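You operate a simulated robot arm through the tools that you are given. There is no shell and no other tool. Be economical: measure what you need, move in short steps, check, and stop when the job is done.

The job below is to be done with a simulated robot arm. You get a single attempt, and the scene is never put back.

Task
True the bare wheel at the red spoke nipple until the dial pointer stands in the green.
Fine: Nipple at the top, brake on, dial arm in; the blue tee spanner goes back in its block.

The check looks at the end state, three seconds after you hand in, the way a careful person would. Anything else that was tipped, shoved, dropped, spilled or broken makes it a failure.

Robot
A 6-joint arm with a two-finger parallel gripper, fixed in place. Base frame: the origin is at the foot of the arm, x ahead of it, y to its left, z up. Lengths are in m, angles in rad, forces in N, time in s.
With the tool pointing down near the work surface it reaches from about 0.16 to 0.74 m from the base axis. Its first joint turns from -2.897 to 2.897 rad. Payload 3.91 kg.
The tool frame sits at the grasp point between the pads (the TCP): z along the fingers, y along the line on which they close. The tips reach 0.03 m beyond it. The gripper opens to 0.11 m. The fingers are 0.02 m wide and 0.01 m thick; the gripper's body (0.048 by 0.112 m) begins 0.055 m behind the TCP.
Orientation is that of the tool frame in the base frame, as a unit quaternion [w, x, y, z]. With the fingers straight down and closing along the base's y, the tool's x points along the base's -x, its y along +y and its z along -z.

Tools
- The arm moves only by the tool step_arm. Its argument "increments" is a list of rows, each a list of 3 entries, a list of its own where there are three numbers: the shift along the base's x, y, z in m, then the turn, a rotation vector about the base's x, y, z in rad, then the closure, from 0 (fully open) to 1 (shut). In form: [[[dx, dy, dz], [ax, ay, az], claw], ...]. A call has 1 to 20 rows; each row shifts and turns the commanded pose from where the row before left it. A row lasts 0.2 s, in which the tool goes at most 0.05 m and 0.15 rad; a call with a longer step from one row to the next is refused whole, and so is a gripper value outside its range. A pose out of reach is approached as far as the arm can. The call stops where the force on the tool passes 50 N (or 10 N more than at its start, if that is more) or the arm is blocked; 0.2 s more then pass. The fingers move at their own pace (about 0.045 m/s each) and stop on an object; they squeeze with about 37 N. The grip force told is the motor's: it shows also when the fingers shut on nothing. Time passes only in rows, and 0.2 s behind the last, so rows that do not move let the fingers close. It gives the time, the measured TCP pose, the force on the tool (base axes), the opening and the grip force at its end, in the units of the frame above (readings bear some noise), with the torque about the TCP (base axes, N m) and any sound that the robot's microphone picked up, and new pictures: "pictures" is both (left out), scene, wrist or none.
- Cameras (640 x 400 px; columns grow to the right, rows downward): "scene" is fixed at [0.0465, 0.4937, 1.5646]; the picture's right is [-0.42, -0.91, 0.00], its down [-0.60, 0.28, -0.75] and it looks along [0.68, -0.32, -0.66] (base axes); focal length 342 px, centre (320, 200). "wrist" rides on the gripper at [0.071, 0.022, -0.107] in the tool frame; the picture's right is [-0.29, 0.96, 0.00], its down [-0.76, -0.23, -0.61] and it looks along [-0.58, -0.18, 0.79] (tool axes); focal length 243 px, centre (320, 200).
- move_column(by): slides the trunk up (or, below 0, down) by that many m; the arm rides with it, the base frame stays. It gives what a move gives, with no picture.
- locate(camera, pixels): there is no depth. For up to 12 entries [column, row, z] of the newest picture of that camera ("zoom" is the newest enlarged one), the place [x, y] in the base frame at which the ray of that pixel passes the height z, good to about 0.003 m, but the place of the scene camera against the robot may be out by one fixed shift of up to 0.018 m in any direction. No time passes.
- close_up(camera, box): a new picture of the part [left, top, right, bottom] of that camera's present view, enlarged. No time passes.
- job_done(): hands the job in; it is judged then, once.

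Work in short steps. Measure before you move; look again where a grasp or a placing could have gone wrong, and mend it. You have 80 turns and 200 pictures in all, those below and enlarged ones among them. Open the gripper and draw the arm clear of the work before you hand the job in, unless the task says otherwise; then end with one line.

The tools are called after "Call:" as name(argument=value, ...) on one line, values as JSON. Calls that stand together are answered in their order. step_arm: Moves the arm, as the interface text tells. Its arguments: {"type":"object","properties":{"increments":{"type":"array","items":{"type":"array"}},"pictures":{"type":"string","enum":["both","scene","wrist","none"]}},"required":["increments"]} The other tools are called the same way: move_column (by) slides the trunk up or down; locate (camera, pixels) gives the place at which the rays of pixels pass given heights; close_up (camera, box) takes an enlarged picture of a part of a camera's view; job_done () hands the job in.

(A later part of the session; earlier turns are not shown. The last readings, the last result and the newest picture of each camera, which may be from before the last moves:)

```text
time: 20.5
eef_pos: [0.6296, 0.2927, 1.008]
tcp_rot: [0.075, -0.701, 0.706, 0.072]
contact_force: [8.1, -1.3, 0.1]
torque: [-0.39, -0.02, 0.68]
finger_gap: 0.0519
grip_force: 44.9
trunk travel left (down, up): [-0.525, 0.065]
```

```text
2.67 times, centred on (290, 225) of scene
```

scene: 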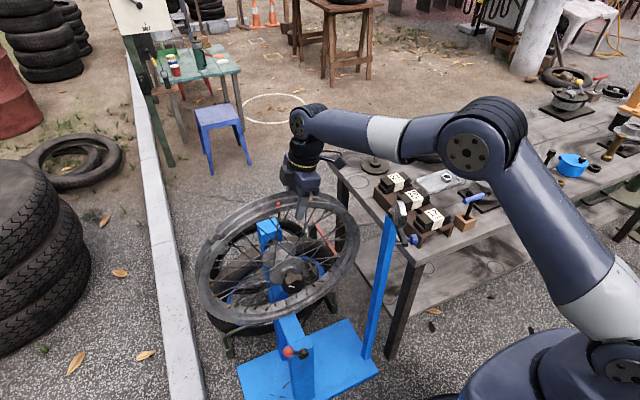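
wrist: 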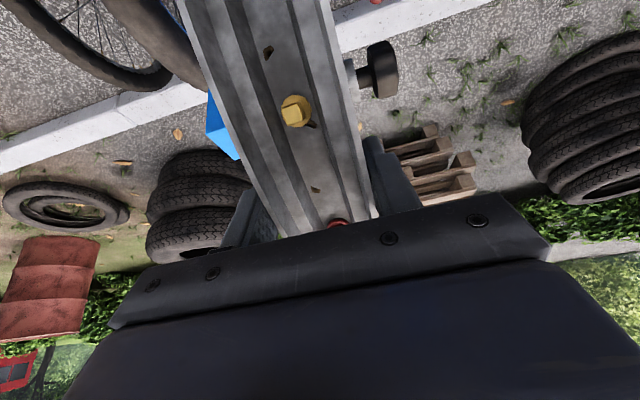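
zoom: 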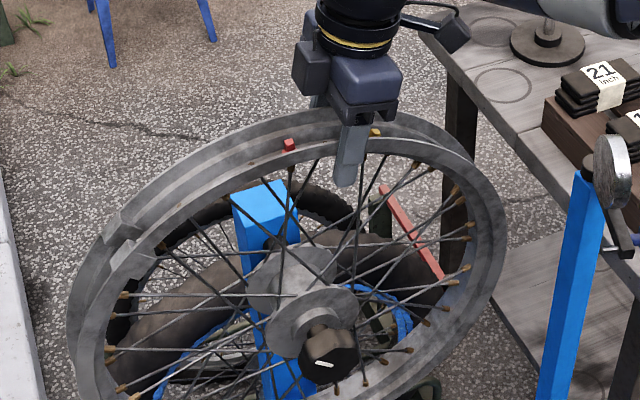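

Release and back off to a vantage like before, to measure the nipple relative to the axle.

Call:
step_arm(increments=[[[0, 0, 0], [0, 0, 0], 0], [[0, 0, 0], [0, 0, 0], 0], [[0, 0, 0], [0, 0, 0], 0], [[0, -0.008, 0.04], [0, 0, 0], 0], [[0, -0.008, 0.04], [0, 0, 0], 0], [[-0.01, 0.0, 0.045], [-0.07, 0, 0], 0], [[-0.01, 0.0, 0.045], [-0.07, 0, 0], 0], [[-0.01, 0.0, 0.03], [-0.07, 0, 0], 0], [[0, 0, 0], [0, 0, 0], 0]], pictures="wrist")

Call:
close_up(camera="wrist", box=[240, 50, 400, 150])

Call:
close_up(camera="scene", box=[200, 150, 380, 300])

```text
time: 22.5
eef_pos: [0.5998, 0.2767, 1.2073]
tcp_rot: [0.001, -0.705, 0.709, -0.001]
contact_force: [0.1, -0.8, -0.2]
torque: [0.01, 0.02, -0.02]
finger_gap: 0.1101
grip_force: 0.2
trunk travel left (down, up): [-0.525, 0.065]
```

wrist: 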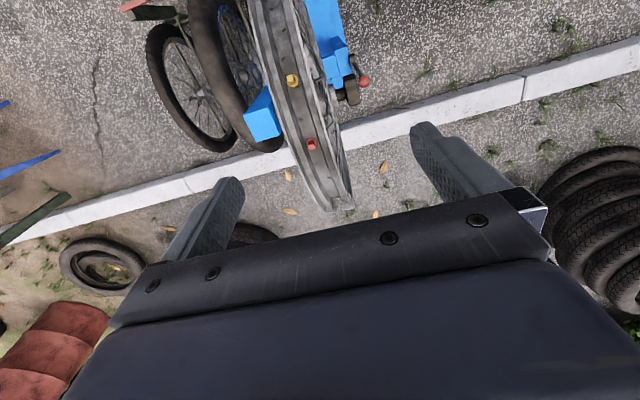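

```text
4.00 times, centred on (320, 100) of wrist
```

zoom: 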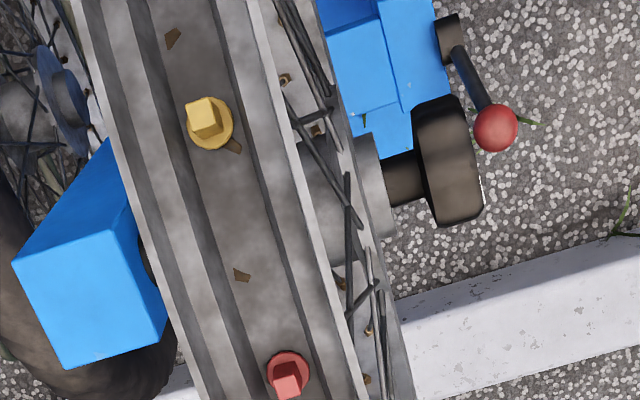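

```text
2.67 times, centred on (290, 225) of scene
```

zoom: 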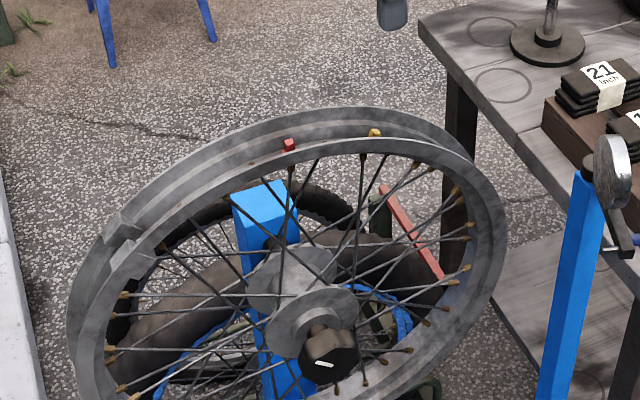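

I'll locate the nipple and the knob from here to compute the residual angle.

Call:
locate(camera="zoom", pixels=[[310, 200, 1.0]])

Call:
locate(camera="wrist", pixels=[[312.5, 144.5, 1.0], [312.5, 144.5, 1.02], [292, 79, 0.99], [292, 79, 1.01], [352, 91, 0.8], [352, 91, 0.82], [266, 111, 0.88]])

```text
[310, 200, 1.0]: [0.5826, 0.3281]
```

```text
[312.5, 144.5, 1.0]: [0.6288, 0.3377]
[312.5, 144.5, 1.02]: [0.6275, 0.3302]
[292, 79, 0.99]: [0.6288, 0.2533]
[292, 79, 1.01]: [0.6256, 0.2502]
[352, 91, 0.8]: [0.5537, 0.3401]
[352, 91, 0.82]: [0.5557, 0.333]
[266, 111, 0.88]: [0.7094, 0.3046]
```

The nipple is at y≈0.335 and the axle at y≈0.333–0.340, so it's close to top. I'll check head-on with the camera at y≈0.335 on the robot side, by yawing back, where height errors cancel.

Call:
step_arm(increments=[[[-0.018, 0.0, 0.012], [0, 0, -0.1428], 0], [[-0.018, 0.0, 0.012], [0, 0, -0.1428], 0], [[-0.018, 0.0, 0.012], [0, 0, -0.1428], 0], [[-0.018, 0.0, 0.012], [0, 0, -0.1428], 0], [[-0.018, 0.004, 0.0], [0, 0, -0.1428], 0], [[-0.018, 0.004, 0.0], [0, 0, -0.1428], 0], [[-0.018, 0.004, 0.0], [0, 0, -0.1428], 0], [[-0.018, 0.004, 0.0], [0, 0, -0.1428], 0], [[-0.018, 0.006, 0.0], [0, 0, -0.1428], 0], [[-0.018, 0.006, 0.0], [0, 0, -0.1428], 0], [[-0.018, 0.006, 0.0], [0, 0, -0.1428], 0], [[-0.02, 0, 0], [0, -0.14, 0], 0], [[-0.02, 0, 0], [0, -0.14, 0], 0], [[0, 0, 0], [0, 0, 0], 0]], pictures="wrist")

Call:
close_up(camera="wrist", box=[260, 0, 460, 140])

```text
time: 25.5
eef_pos: [0.3617, 0.3108, 1.2551]
tcp_rot: [0.141, 0.004, 0.99, -0.002]
contact_force: [-0.3, 0.2, 0.3]
torque: [0.0, -0.01, 0.03]
finger_gap: 0.1101
grip_force: 0.1
trunk travel left (down, up): [-0.525, 0.065]
```

wrist: 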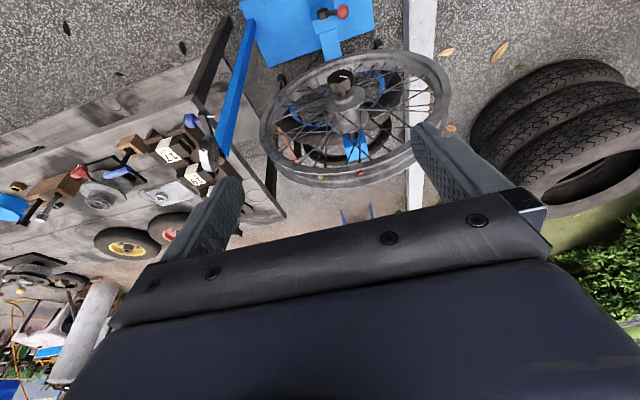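

```text
2.86 times, centred on (360, 70) of wrist
```

zoom: 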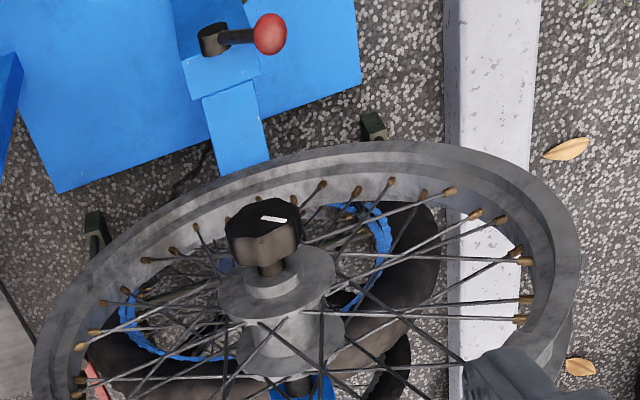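

I'll zoom in on the top of the rim and compare the y of the nipple, knob and axle.

Call:
close_up(camera="wrist", box=[290, 110, 430, 200])

Call:
locate(camera="wrist", pixels=[[340, 82, 0.8], [340, 82, 0.82], [345, 100, 0.8], [345, 100, 0.82], [361, 173, 1.0], [361, 173, 1.02], [342, 12, 0.6], [320, 14, 0.6], [193, 121, 0.9], [206, 149, 0.9], [126, 173, 0.85], [126, 173, 0.9]])

```text
4.44 times, centred on (360, 155) of wrist
```

zoom: 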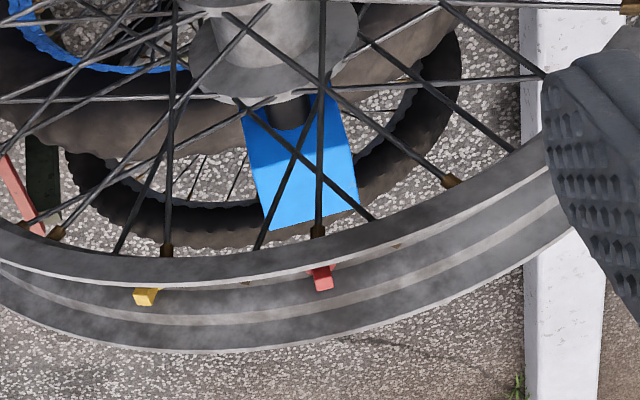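

```text
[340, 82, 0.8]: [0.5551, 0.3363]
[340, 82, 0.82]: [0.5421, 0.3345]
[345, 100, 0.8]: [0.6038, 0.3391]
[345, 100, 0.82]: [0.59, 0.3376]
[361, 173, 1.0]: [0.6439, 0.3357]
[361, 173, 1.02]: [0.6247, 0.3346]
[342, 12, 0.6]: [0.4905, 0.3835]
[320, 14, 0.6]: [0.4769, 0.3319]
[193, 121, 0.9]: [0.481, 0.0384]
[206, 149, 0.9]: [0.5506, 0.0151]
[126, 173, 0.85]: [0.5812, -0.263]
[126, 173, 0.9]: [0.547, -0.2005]
```

The nipple is at y 0.335 and the axle at 0.336–0.338, so it's within about 1° of top. Now I'll look closely at the brake lever and its mechanism.

Call:
close_up(camera="wrist", box=[300, 0, 380, 50])

Call:
close_up(camera="scene", box=[270, 310, 330, 370])

```text
8.00 times, centred on (340, 25) of wrist
```

zoom: 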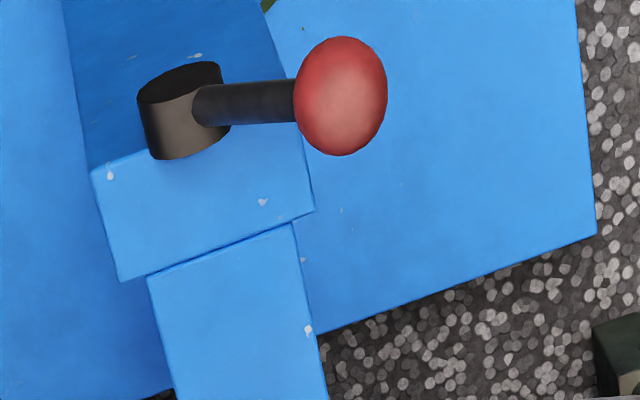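

```text
6.67 times, centred on (300, 340) of scene
```

zoom: 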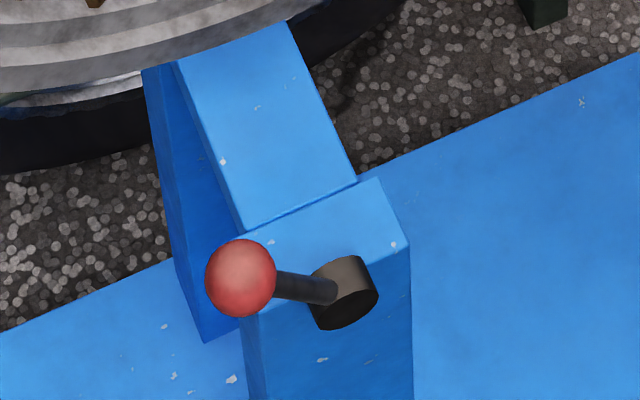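

Ball is near (0.489,0.382,0.60) and pivot near (0.477,0.332,0.60), with the lever turning about x. I'll close the gripper and pitch it forward, then lower the trunk to bring the fingertips near the lever.

Call:
step_arm(increments=[[[0, 0.02, 0], [0, -0.11, 0], 1], [[0, 0.02, 0], [0, -0.11, 0], 1], [[0, 0.02, 0], [0, -0.1, 0], 1], [[0, 0.014, 0], [0, 0, 0], 1], [[0, 0, 0], [0, 0, 0], 1], [[0, 0, 0], [0, 0, 0], 1], [[0, 0, 0], [0, 0, 0], 1]], pictures="scene")

Call:
move_column(by=-0.25)

Call:
step_arm(increments=[[[0, 0, 0], [0, 0, 0], 1]], pictures="both")

```text
time: 27.1
eef_pos: [0.3606, 0.3875, 1.2556]
tcp_rot: [0.295, 0.003, 0.955, 0.0]
contact_force: [-0.8, -0.5, 0.1]
torque: [0.01, -0.01, -0.01]
finger_gap: 0.0
grip_force: 31.0
trunk travel left (down, up): [-0.525, 0.065]
```

scene: 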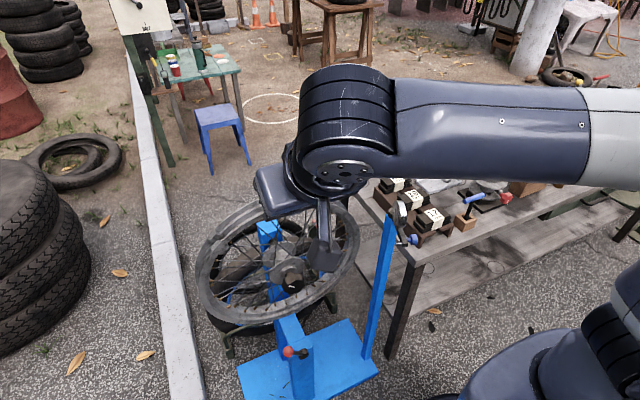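

```text
time: 29.7
eef_pos: [0.3631, 0.3866, 1.0059]
tcp_rot: [0.295, 0.003, 0.956, 0.0]
contact_force: [0.8, 1.2, 0.5]
torque: [0.02, 0.02, -0.01]
finger_gap: 0.0004
grip_force: 36.9
trunk travel left (down, up): [-0.275, 0.315]
```

```text
time: 30.1
eef_pos: [0.3609, 0.3867, 1.0047]
tcp_rot: [0.296, 0.004, 0.955, -0.001]
contact_force: [0.3, 0.8, -0.3]
torque: [-0.01, 0.0, -0.01]
finger_gap: 0.0
grip_force: 36.4
trunk travel left (down, up): [-0.275, 0.315]
```

scene: 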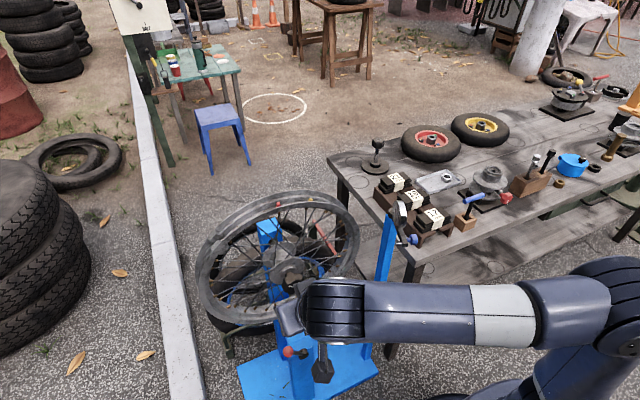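
wrist: 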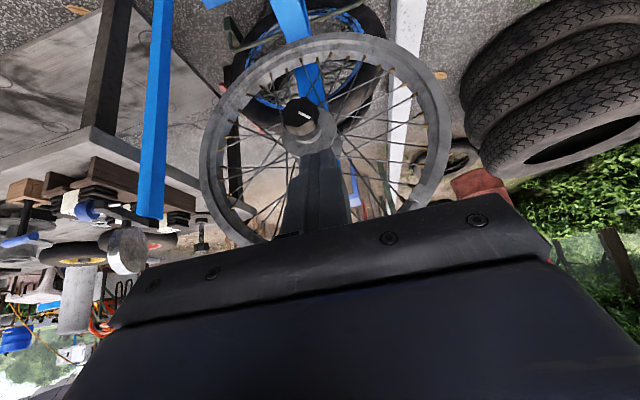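

Clear so far. Lower another 0.2 m and look.

Call:
move_column(by=-0.2)

Call:
step_arm(increments=[[[0, 0, 0], [0, 0.1, 0], 1], [[0, 0, 0], [0, 0.1, 0], 1], [[0, 0, 0], [0, 0, 0], 1]], pictures="both")

```text
time: 32.2
eef_pos: [0.3606, 0.3859, 0.8051]
tcp_rot: [0.296, 0.003, 0.955, -0.001]
contact_force: [0.0, 0.8, 0.5]
torque: [-0.02, -0.03, -0.02]
finger_gap: 0.0
grip_force: 37.2
trunk travel left (down, up): [-0.075, 0.515]
```

```text
time: 33.0
eef_pos: [0.3615, 0.3866, 0.8049]
tcp_rot: [0.199, 0.003, 0.98, -0.001]
contact_force: [0.5, 0.4, 1.0]
torque: [-0.02, 0.03, 0.0]
finger_gap: 0.0001
grip_force: 37.3
trunk travel left (down, up): [-0.075, 0.515]
```

scene: 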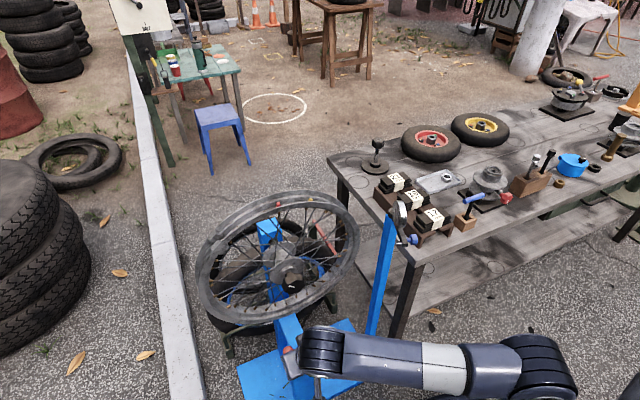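
wrist: 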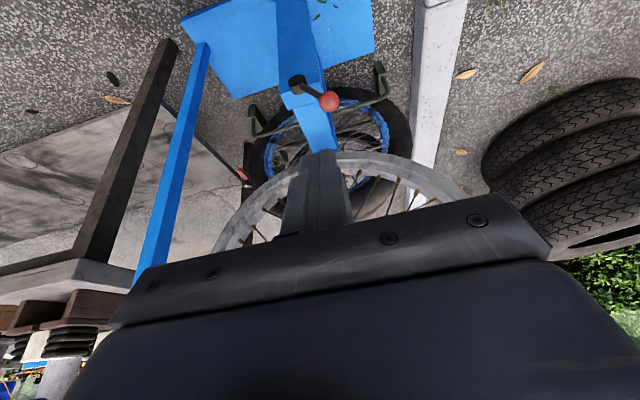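

The ball shows at (329,101) and the stub at (298,82). I'll zoom and re-measure.

Call:
close_up(camera="wrist", box=[260, 50, 400, 150])

Call:
locate(camera="wrist", pixels=[[329, 101, 0.58], [329, 101, 0.6], [329, 101, 0.62], [298, 82, 0.56], [298, 82, 0.58], [298, 82, 0.6]])

```text
4.00 times, centred on (330, 100) of wrist
```

zoom: 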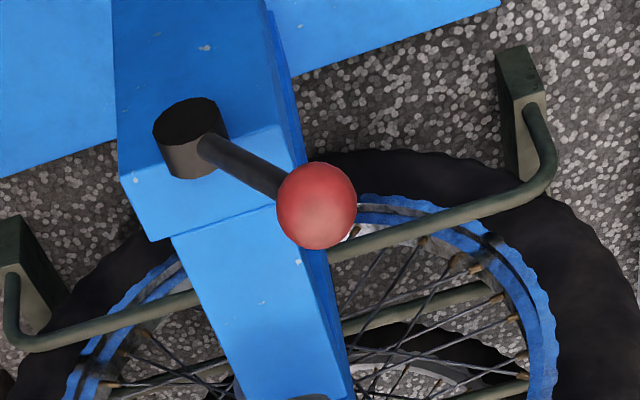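

```text
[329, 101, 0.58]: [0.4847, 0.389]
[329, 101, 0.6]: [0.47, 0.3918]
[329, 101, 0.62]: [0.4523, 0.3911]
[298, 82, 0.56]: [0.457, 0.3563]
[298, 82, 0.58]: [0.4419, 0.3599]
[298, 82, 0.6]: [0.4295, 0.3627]
```

The lever stands about 45° up-left: ball ≈(0.497,0.386,0.563), pivot ≈(0.495,0.34,0.52). I'll lower to put the closed fingertips to the left of the ball, then push it gently to the right.

Call:
move_column(by=-0.07)

Call:
step_arm(increments=[[[0.03, 0.015, -0.03], [0, 0, 0], 1], [[0.03, 0.015, -0.03], [0, 0, 0], 1], [[0.03, 0.015, -0.03], [0, 0, 0], 1], [[0.03, 0.007, -0.03], [0, 0, 0], 1], [[0.0, 0.0, 0], [0, 0, 0], 1]], pictures="both")

```text
time: 34.1
eef_pos: [0.3601, 0.387, 0.7357]
tcp_rot: [0.198, 0.004, 0.98, -0.001]
contact_force: [-0.3, -0.1, 0.4]
torque: [0.01, -0.02, -0.01]
finger_gap: 0.0001
grip_force: 36.8
trunk travel left (down, up): [-0.005, 0.585]
```

```text
time: 35.3
eef_pos: [0.4804, 0.4394, 0.616]
tcp_rot: [0.199, 0.003, 0.98, -0.001]
contact_force: [0.8, 0.0, 0.3]
torque: [0.0, 0.02, 0.03]
finger_gap: 0.0001
grip_force: 36.9
trunk travel left (down, up): [-0.005, 0.585]
```

scene: 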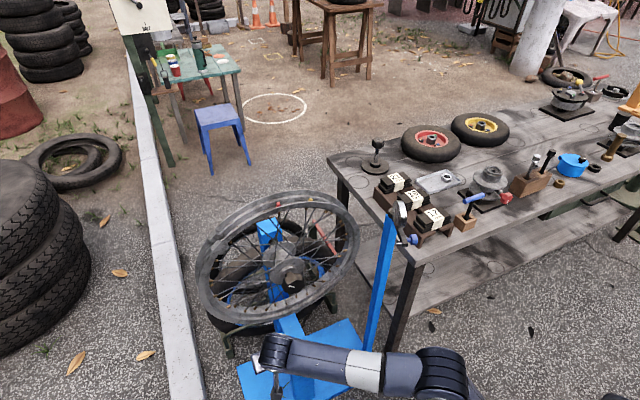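
wrist: 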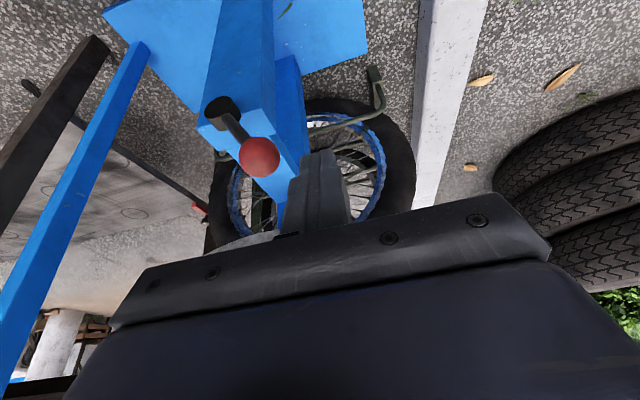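

Ball now at (259,157). I'll triangulate with this closer view.

Call:
locate(camera="wrist", pixels=[[259, 157, 0.54], [259, 157, 0.56], [259, 157, 0.58], [259, 157, 0.6], [222, 112, 0.5], [222, 112, 0.52], [222, 112, 0.54]])

Call:
close_up(camera="wrist", box=[180, 70, 360, 200])

```text
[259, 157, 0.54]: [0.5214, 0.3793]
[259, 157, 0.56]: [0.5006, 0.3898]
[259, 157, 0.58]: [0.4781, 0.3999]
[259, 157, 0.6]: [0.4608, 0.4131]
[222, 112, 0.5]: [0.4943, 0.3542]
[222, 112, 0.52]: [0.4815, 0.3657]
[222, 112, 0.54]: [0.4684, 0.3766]
```

```text
3.08 times, centred on (270, 135) of wrist
```

zoom: 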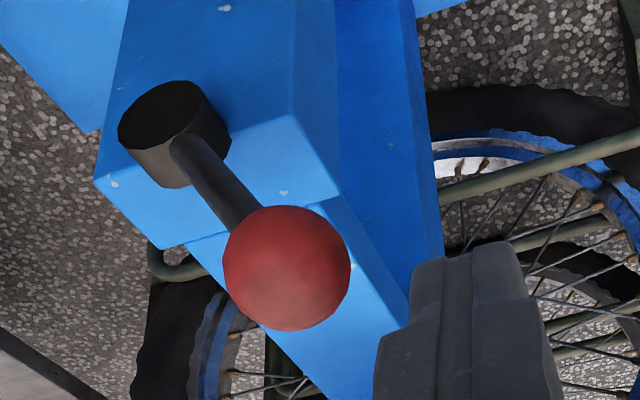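

Ball confirmed at about (0.50,0.387,0.561). I'll lower the tips to z≈0.56 and push in −y in small steps, watching the force.

Call:
step_arm(increments=[[[0.006, 0.0, -0.026], [0, 0, 0], 1], [[0.0, -0.015, 0], [0, 0, 0], 1], [[0.0, -0.015, 0], [0, 0, 0], 1], [[0.0, -0.008, 0], [0, 0, 0], 1], [[0, 0, 0], [0, 0, 0], 1]], pictures="wrist")

```text
time: 36.5
eef_pos: [0.4875, 0.4032, 0.5945]
tcp_rot: [0.203, 0.003, 0.979, 0.004]
contact_force: [3.3, 18.0, 32.3]
torque: [0.17, -0.54, 0.3]
finger_gap: 0.0
grip_force: 37.2
trunk travel left (down, up): [-0.005, 0.585]
```

wrist: 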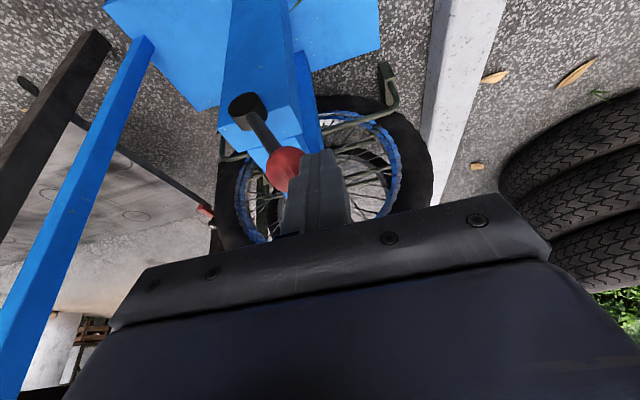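

The force (18,32 in y,z) shows the tip is riding on the top of the ball. I'll back off, go 2.5 cm lower and push sideways properly.

Call:
step_arm(increments=[[[0, 0.02, 0.01], [0, 0, 0], 1], [[0, 0.015, 0], [0, 0, 0], 1], [[0.005, 0, -0.035], [0, 0, 0], 1], [[0, -0.012, 0], [0, 0, 0], 1], [[0, -0.008, 0], [0, 0, 0], 1], [[0, -0.005, 0], [0, 0, 0], 1], [[0, 0, 0], [0, 0, 0], 1]], pictures="wrist")

Call:
close_up(camera="wrist", box=[200, 70, 380, 200])

```text
time: 38.1
eef_pos: [0.4928, 0.4116, 0.5651]
tcp_rot: [0.199, 0.003, 0.98, -0.001]
contact_force: [-2.8, 2.1, 2.7]
torque: [-0.04, -0.01, -0.01]
finger_gap: 0.0002
grip_force: 37.2
trunk travel left (down, up): [-0.005, 0.585]
```

wrist: 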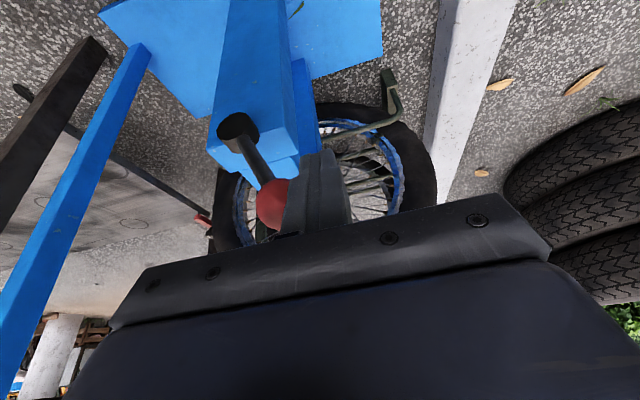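

```text
3.08 times, centred on (290, 135) of wrist
```

zoom: 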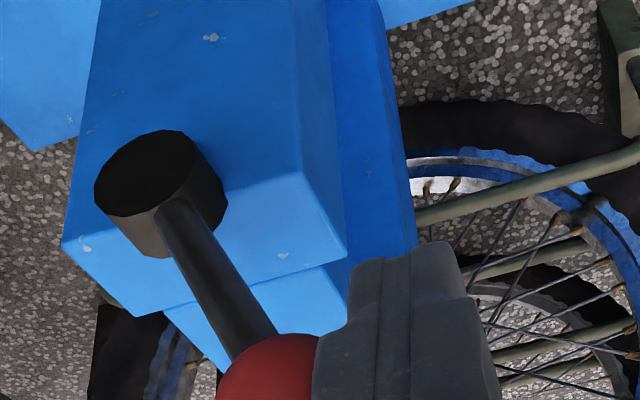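

Now the finger is at the ball's left side with light contact. I'll push −y in 8 mm steps, rising slightly.

Call:
step_arm(increments=[[[0, -0.008, 0.002], [0, 0, 0], 1], [[0, -0.008, 0.004], [0, 0, 0], 1], [[0, -0.008, 0.003], [0, 0, 0], 1], [[0, 0, 0], [0, 0, 0], 1]], pictures="wrist")

Call:
close_up(camera="wrist", box=[200, 70, 380, 200])

```text
time: 39.1
eef_pos: [0.4916, 0.387, 0.5742]
tcp_rot: [0.2, 0.004, 0.98, 0.0]
contact_force: [-3.7, 5.7, 13.7]
torque: [-0.22, -0.14, 0.01]
finger_gap: 0.0001
grip_force: 36.9
trunk travel left (down, up): [-0.005, 0.585]
```

wrist: 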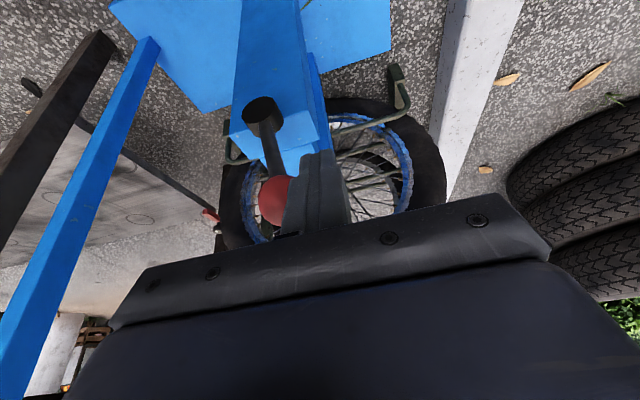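

```text
3.08 times, centred on (290, 135) of wrist
```

zoom: 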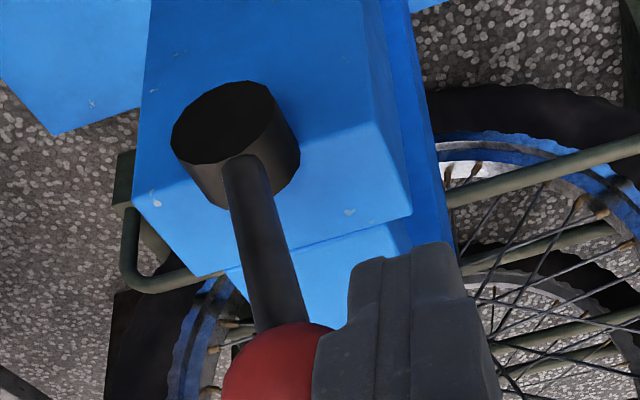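

The lever is moving up and over. I'll keep pushing −y.

Call:
step_arm(increments=[[[0, -0.01, 0.002], [0, 0, 0], 1], [[0, -0.01, 0.001], [0, 0, 0], 1], [[0, -0.01, 0.0], [0, 0, 0], 1], [[0, -0.01, 0], [0, 0, 0], 1], [[0, 0, 0], [0, 0, 0], 1]], pictures="wrist")

Call:
close_up(camera="wrist", box=[200, 70, 380, 200])

```text
time: 40.3
eef_pos: [0.4928, 0.3456, 0.5757]
tcp_rot: [0.199, 0.004, 0.98, -0.001]
contact_force: [0.2, 0.2, 0.0]
torque: [0.02, -0.01, 0.0]
finger_gap: 0.0
grip_force: 37.0
trunk travel left (down, up): [-0.005, 0.585]
```

wrist: 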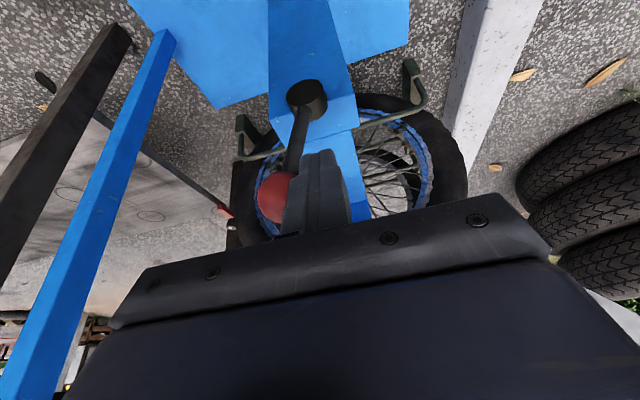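

```text
3.08 times, centred on (290, 135) of wrist
```

zoom: 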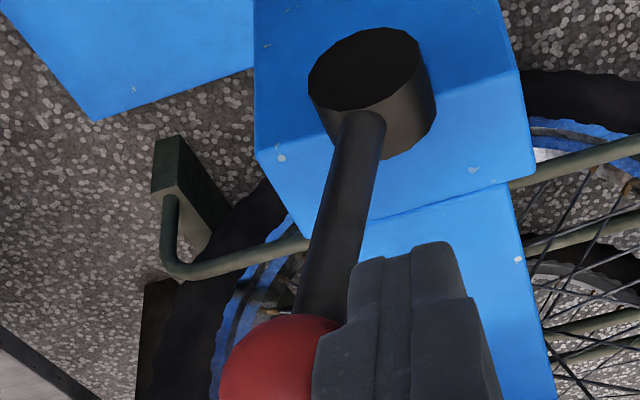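

The lever is past vertical with no resistance. I continue until it meets its stop.

Call:
step_arm(increments=[[[0, -0.01, -0.002], [0, 0, 0], 1], [[0, -0.01, -0.004], [0, 0, 0], 1], [[0, -0.008, -0.004], [0, 0, 0], 1], [[0, 0, 0], [0, 0, 0], 1]], pictures="wrist")

Call:
close_up(camera="wrist", box=[200, 70, 380, 200])

```text
time: 41.3
eef_pos: [0.4919, 0.3182, 0.5669]
tcp_rot: [0.199, 0.004, 0.98, -0.001]
contact_force: [-0.1, -0.1, 0.3]
torque: [0.01, -0.01, 0.01]
finger_gap: 0.0001
grip_force: 36.8
trunk travel left (down, up): [-0.005, 0.585]
```

wrist: 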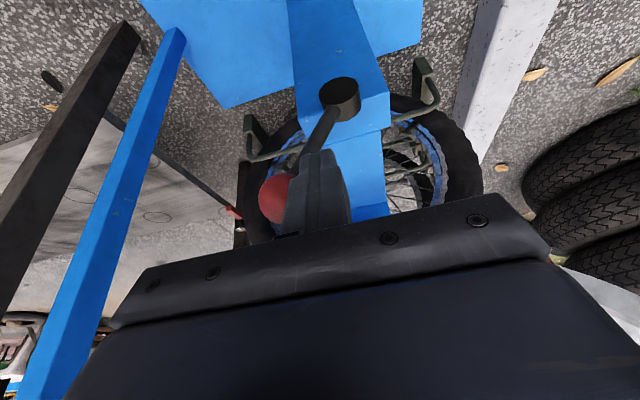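

```text
3.08 times, centred on (290, 135) of wrist
```

zoom: 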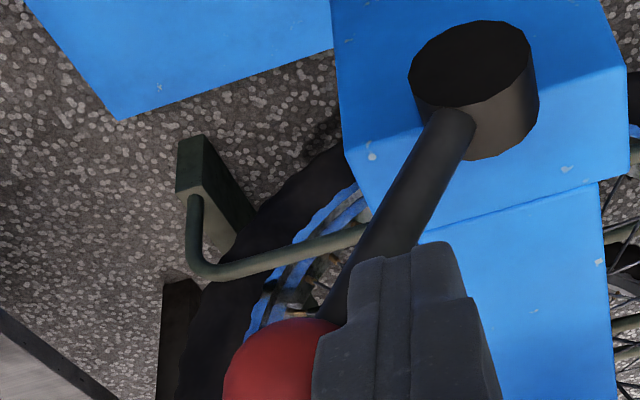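

Still free, about 30° past vertical. I continue at constant height so as to stay above the stub.

Call:
step_arm(increments=[[[0, -0.008, 0], [0, 0, 0], 1], [[0, -0.008, 0], [0, 0, 0], 1], [[0, -0.006, 0], [0, 0, 0], 1], [[0, 0, 0], [0, 0, 0], 1]], pictures="wrist")

Call:
close_up(camera="wrist", box=[200, 70, 380, 200])

```text
time: 41.9
eef_pos: [0.491, 0.3127, 0.5672]
tcp_rot: [0.202, -0.001, 0.979, 0.011]
contact_force: [-0.8, 32.6, -8.0]
torque: [0.63, 0.14, 0.46]
finger_gap: 0.0001
grip_force: 36.9
trunk travel left (down, up): [-0.005, 0.585]
stopped in row 3: the force on the tool passed its limit at 59 N (the readings are from after the stop); the commanded pose is now the measured one
```

wrist: 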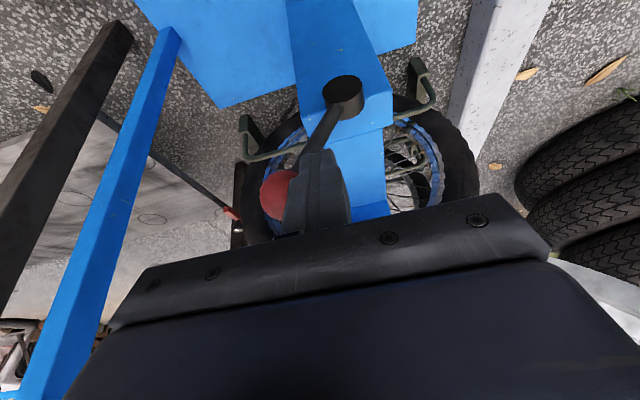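

```text
3.08 times, centred on (290, 135) of wrist
```

zoom: 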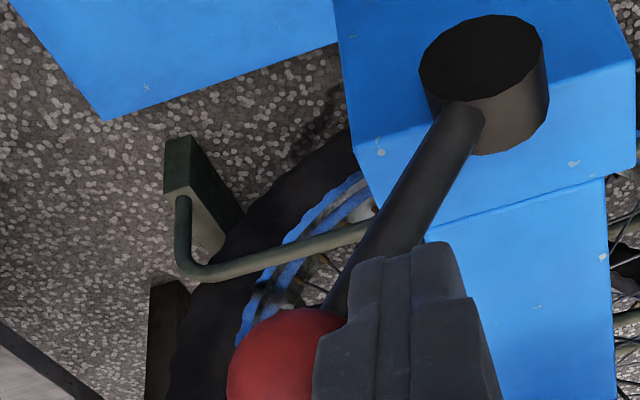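

The lever hit its stop, about 40° on the other side. I'll back off left, withdraw, and raise the trunk.

Call:
step_arm(increments=[[[0, 0.025, 0.005], [0, 0, 0], 1], [[-0.01, 0.025, 0.03], [0, 0, 0], 1], [[-0.04, 0, 0.03], [0, 0, 0], 1], [[-0.045, 0, 0.02], [0, 0, 0], 1], [[-0.045, 0, 0.0], [0, 0, 0], 1], [[-0.03, -0.04, 0.0], [0, 0, 0], 1], [[0, -0.04, 0.0], [0, 0, 0], 1], [[0, -0.04, 0.0], [0, 0, 0], 1]], pictures="both")

Call:
close_up(camera="scene", box=[240, 300, 350, 400])

Call:
move_column(by=0.45)

```text
time: 43.7
eef_pos: [0.3192, 0.2384, 0.6537]
tcp_rot: [0.202, 0.0, 0.979, 0.007]
contact_force: [0.1, 0.5, 0.8]
torque: [-0.01, -0.04, 0.03]
finger_gap: 0.0001
grip_force: 37.1
trunk travel left (down, up): [-0.005, 0.585]
```

scene: 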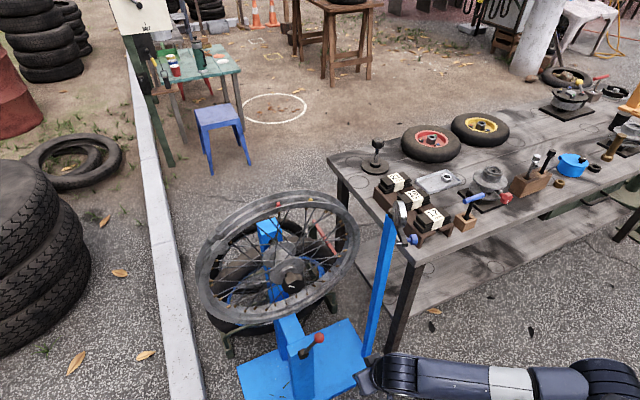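
wrist: 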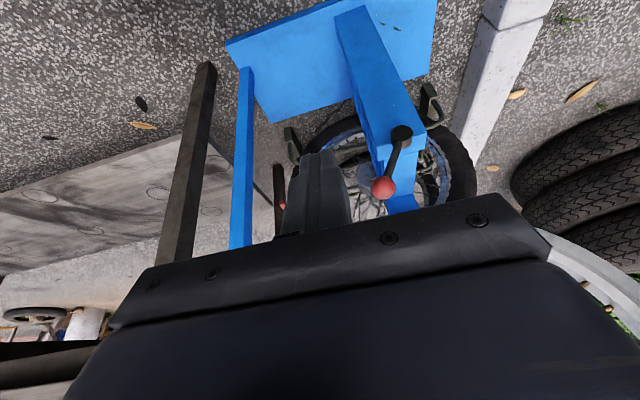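

```text
4.00 times, centred on (295, 350) of scene
```

zoom: 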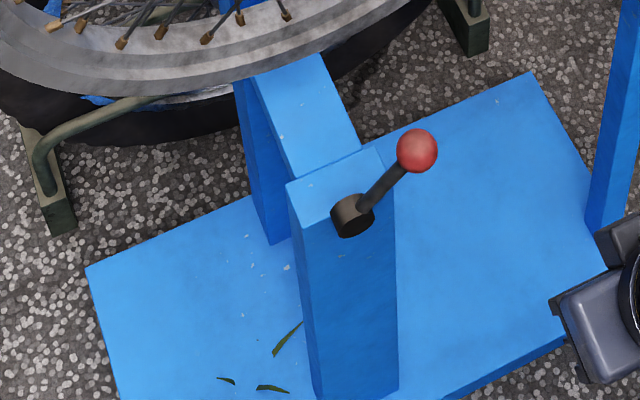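

```text
refused: 0.45 is not a number from -0.4 to 0.4
```

The lever now stands up-right. I'll raise the trunk in two moves and look at the dial.

Call:
move_column(by=0.4)

Call:
step_arm(increments=[[[0.0, -0.03, 0.03], [0, 0.1, 0], 1], [[0, -0.03, 0.03], [0, 0.1, 0], 1], [[0.0, -0.03, 0.03], [0, 0.1, 0], 1], [[0.0, -0.03, 0.03], [0, 0.1, 0], 1], [[0, 0, 0], [0, 0, 0], 1]], pictures="both")

```text
time: 47.6
eef_pos: [0.3194, 0.2386, 1.0549]
tcp_rot: [0.202, 0.001, 0.979, 0.007]
contact_force: [-0.5, 0.4, -0.3]
torque: [-0.01, 0.0, 0.0]
finger_gap: 0.0
grip_force: 36.7
trunk travel left (down, up): [-0.405, 0.185]
```

```text
time: 48.8
eef_pos: [0.3215, 0.1194, 1.176]
tcp_rot: [0.002, 0.001, 1.0, 0.007]
contact_force: [0.1, -0.3, -0.9]
torque: [-0.03, 0.01, -0.01]
finger_gap: 0.0
grip_force: 37.0
trunk travel left (down, up): [-0.405, 0.185]
```

scene: 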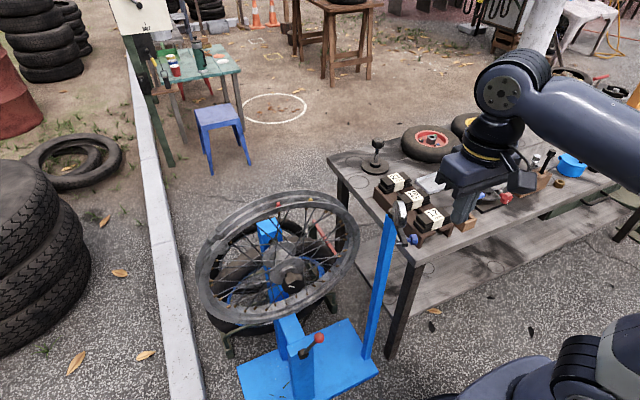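
wrist: 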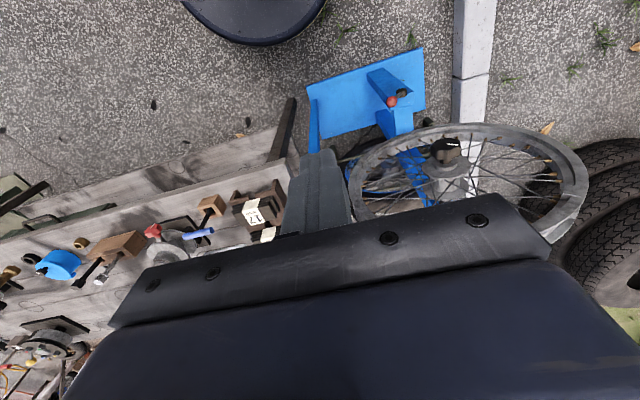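

The dial is hidden behind the fingers. I'll shift −y to see it.

Call:
step_arm(increments=[[[0.0, -0.045, -0.01], [0, 0, 0], 1], [[0, -0.045, -0.01], [0, 0, 0], 1], [[0.0, -0.045, -0.01], [0, 0, 0], 1], [[0.0, -0.03, -0.01], [0, 0, 0], 1], [[0, 0, 0], [0, 0, 0], 1]], pictures="both")

Call:
close_up(camera="wrist", box=[330, 60, 490, 180])

Call:
close_up(camera="scene", box=[370, 180, 440, 260])

```text
time: 50.0
eef_pos: [0.3166, -0.0458, 1.1355]
tcp_rot: [0.002, 0.002, 1.0, 0.007]
contact_force: [-0.5, 0.4, 0.0]
torque: [0.0, 0.01, 0.03]
finger_gap: 0.0
grip_force: 36.5
trunk travel left (down, up): [-0.405, 0.185]
```

scene: 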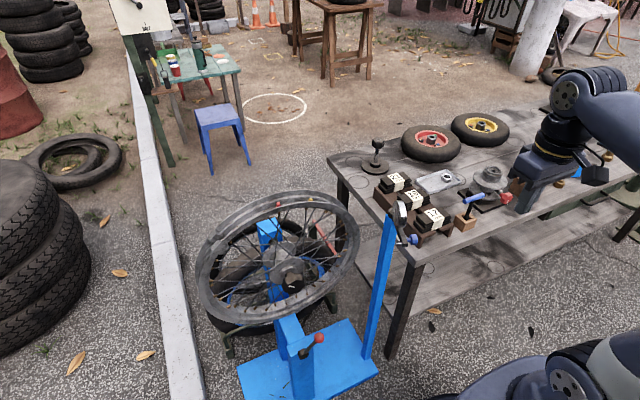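
wrist: 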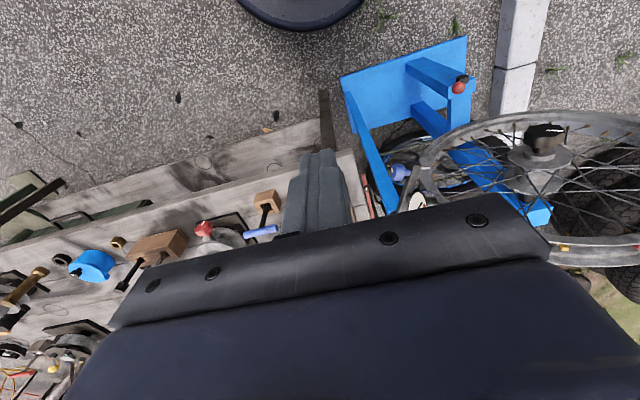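

```text
3.33 times, centred on (410, 120) of wrist
```

zoom: 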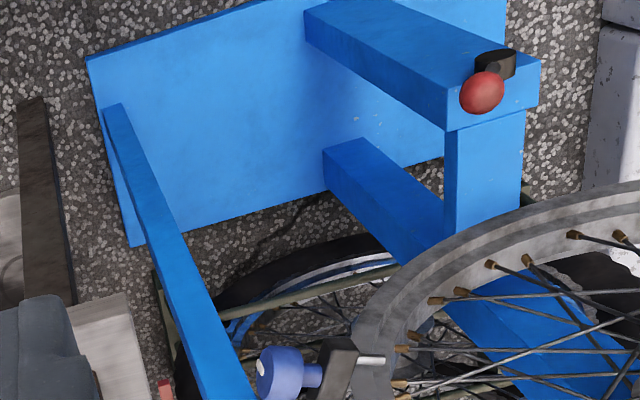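

```text
5.00 times, centred on (405, 220) of scene
```

zoom: 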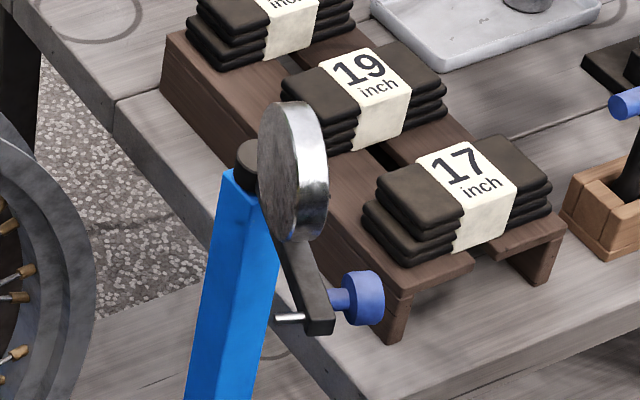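

Blue knob at wrist (398,172) and dial face just below it in the picture. I'll zoom on the dial and triangulate the knob.

Call:
close_up(camera="wrist", box=[370, 150, 450, 215])

Call:
locate(camera="wrist", pixels=[[394, 171, 0.88], [394, 171, 0.9], [394, 171, 0.92], [412, 170, 0.88], [412, 170, 0.9], [412, 170, 0.92]])

Call:
locate(camera="scene", pixels=[[414, 240, 0.88], [414, 240, 0.9], [404, 243, 0.88], [404, 243, 0.9]])

```text
6.15 times, centred on (410, 182) of wrist
```

zoom: 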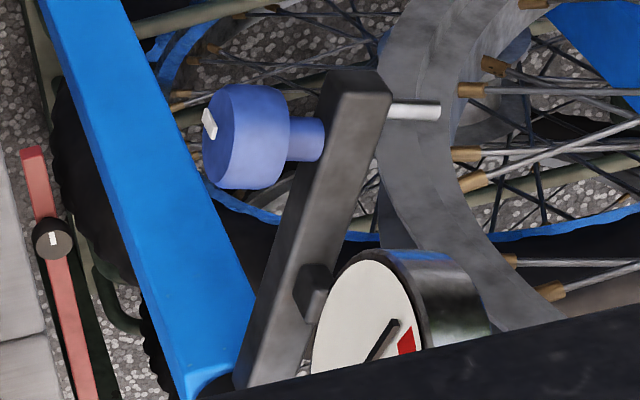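

```text
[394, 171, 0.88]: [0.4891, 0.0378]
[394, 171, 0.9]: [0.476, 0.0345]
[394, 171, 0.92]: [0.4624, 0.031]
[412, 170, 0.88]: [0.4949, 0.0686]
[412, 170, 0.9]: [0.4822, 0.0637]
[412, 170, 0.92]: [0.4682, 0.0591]
```

```text
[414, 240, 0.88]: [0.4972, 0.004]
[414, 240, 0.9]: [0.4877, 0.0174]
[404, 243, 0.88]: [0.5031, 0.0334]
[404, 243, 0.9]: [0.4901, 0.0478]
```

Dial knob is at about (0.469,0.036,0.91) and the dial face is readable (pointer in red). I'll bring closed fingertips to the knob's right side.

Call:
step_arm(increments=[[[0.04, 0.01, -0.03], [0, 0, 0], 1], [[0.04, 0.01, -0.03], [0, 0, 0], 1], [[0.04, 0.01, -0.03], [0, 0, 0], 1], [[0.032, 0.012, -0.03], [0, 0, 0], 1], [[0.0, 0.0, -0.04], [0, 0, 0], 1], [[0.0, 0.0, -0.037], [0, 0, 0], 1], [[0, 0, 0], [0, 0, 0], 1]], pictures="both")

Call:
close_up(camera="wrist", box=[220, 60, 420, 210])

Call:
close_up(camera="scene", box=[360, 160, 460, 260])

```text
refused: row 1 steps farther than a row can; nothing moved
```

```text
2.67 times, centred on (320, 135) of wrist
```

zoom: 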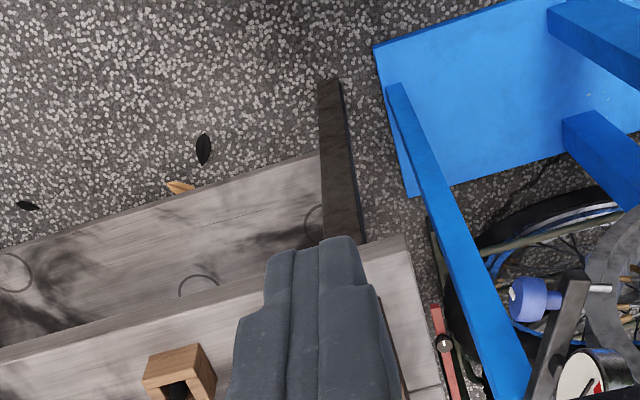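

```text
4.00 times, centred on (410, 210) of scene
```

zoom: 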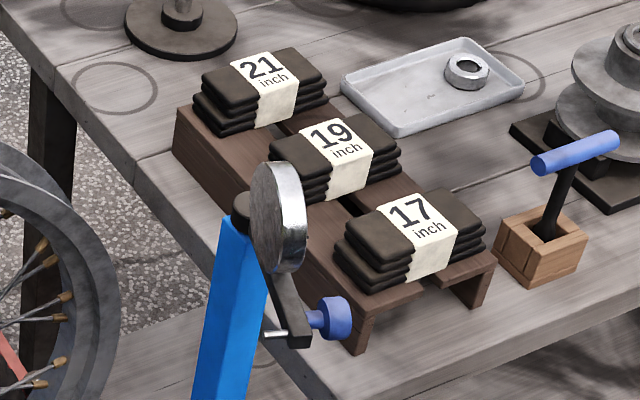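

The step was just over 0.05 m, so I'll redo it with smaller rows.

Call:
step_arm(increments=[[[0.03, 0.008, -0.024], [0, 0, 0], 1], [[0.03, 0.008, -0.024], [0, 0, 0], 1], [[0.03, 0.008, -0.024], [0, 0, 0], 1], [[0.03, 0.008, -0.024], [0, 0, 0], 1], [[0.032, 0.01, -0.024], [0, 0, 0], 1], [[0.0, 0.0, -0.04], [0, 0, 0], 1], [[0.0, 0.0, -0.037], [0, 0, 0], 1], [[0, 0, 0], [0, 0, 0], 1]], pictures="both")

Call:
close_up(camera="wrist", box=[220, 60, 420, 210])

Call:
close_up(camera="scene", box=[360, 160, 460, 260])

```text
time: 51.8
eef_pos: [0.4685, -0.0052, 0.9385]
tcp_rot: [0.003, 0.004, 1.0, 0.007]
contact_force: [-0.5, -0.5, -0.5]
torque: [-0.01, 0.02, 0.02]
finger_gap: 0.0
grip_force: 37.1
trunk travel left (down, up): [-0.405, 0.185]
```

scene: 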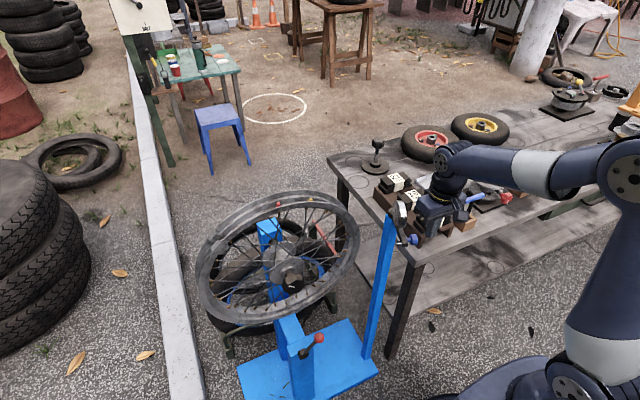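
wrist: 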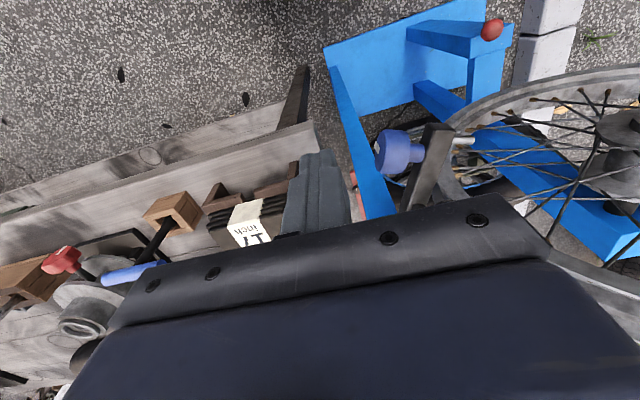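

```text
2.67 times, centred on (320, 135) of wrist
```

zoom: 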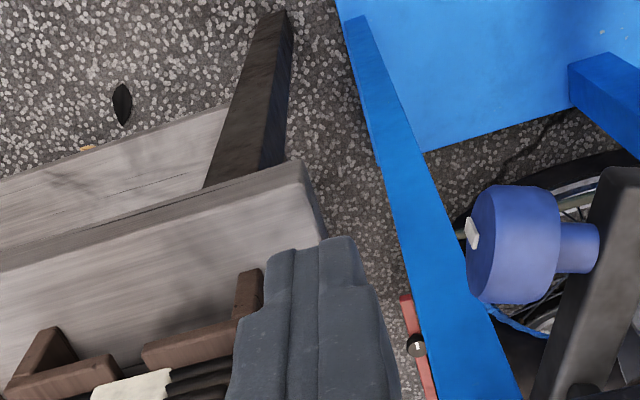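

```text
4.00 times, centred on (410, 210) of scene
```

zoom: 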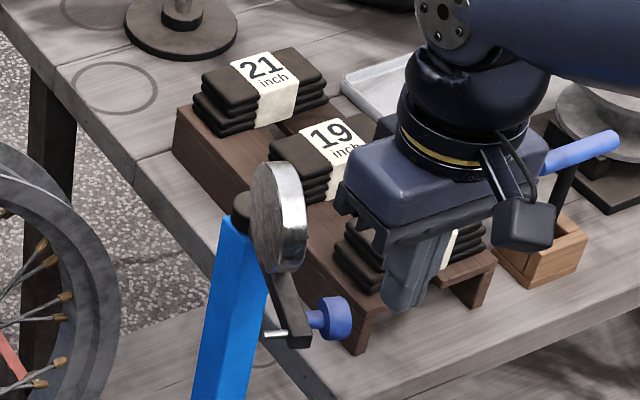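

I'll locate the knob face (380,152) from this close view to align the height and x.

Call:
locate(camera="wrist", pixels=[[380, 152, 0.86], [380, 152, 0.88], [380, 152, 0.9], [380, 152, 0.92], [462, 142, 0.88], [462, 142, 0.9]])

```text
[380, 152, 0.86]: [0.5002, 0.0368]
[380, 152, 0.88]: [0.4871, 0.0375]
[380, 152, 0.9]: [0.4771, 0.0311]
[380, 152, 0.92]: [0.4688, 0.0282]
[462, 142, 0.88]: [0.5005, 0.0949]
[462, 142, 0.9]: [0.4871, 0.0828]
```

Knob face resolves to (0.479,0.034,0.893). I align the fingertips, then push along the arc about the post for the first 30°.

Call:
step_arm(increments=[[[0.0105, 0.0, -0.0165], [0, 0, 0], 1], [[0, 0.029, 0], [0, 0, 0], 1], [[0.0018, 0.014, 0], [0, 0, 0], 1], [[0.0024, 0.0139, 0], [0, 0, 0], 1], [[0.005, 0.0131, 0], [0, 0, 0], 1], [[0.0063, 0.0127, 0], [0, 0, 0], 1], [[0, 0, 0], [0, 0, 0], 1]], pictures="both")

Call:
close_up(camera="scene", box=[350, 160, 450, 260])

```text
time: 53.4
eef_pos: [0.496, 0.0798, 0.9207]
tcp_rot: [0.002, 0.002, 1.0, 0.007]
contact_force: [-0.6, -0.5, 0.2]
torque: [0.03, 0.02, -0.01]
finger_gap: 0.0
grip_force: 37.6
trunk travel left (down, up): [-0.405, 0.185]
```

scene: 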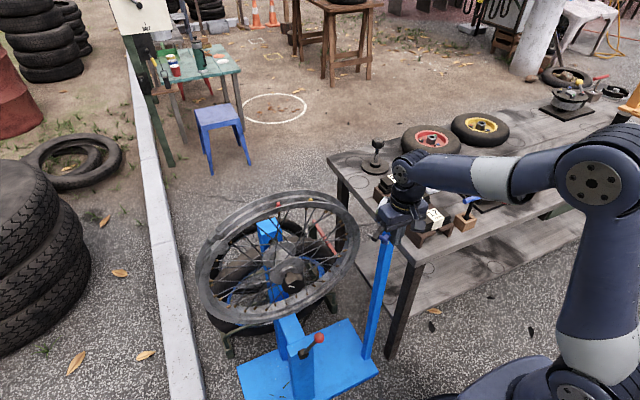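
wrist: 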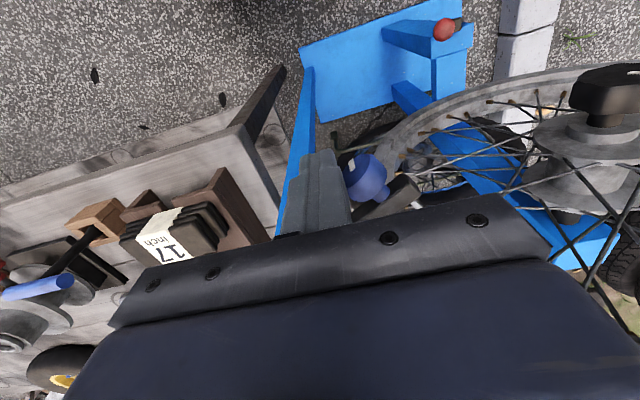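

```text
4.00 times, centred on (400, 210) of scene
```

zoom: 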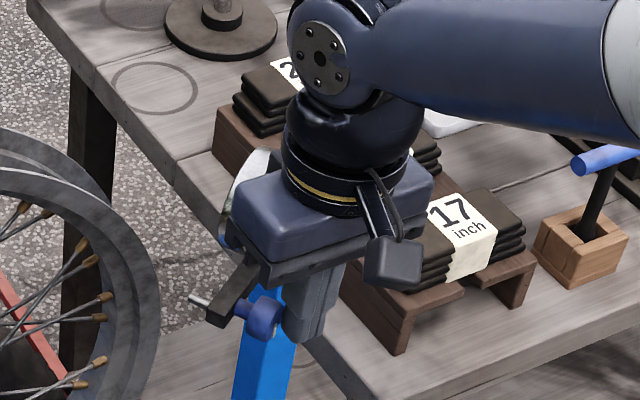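

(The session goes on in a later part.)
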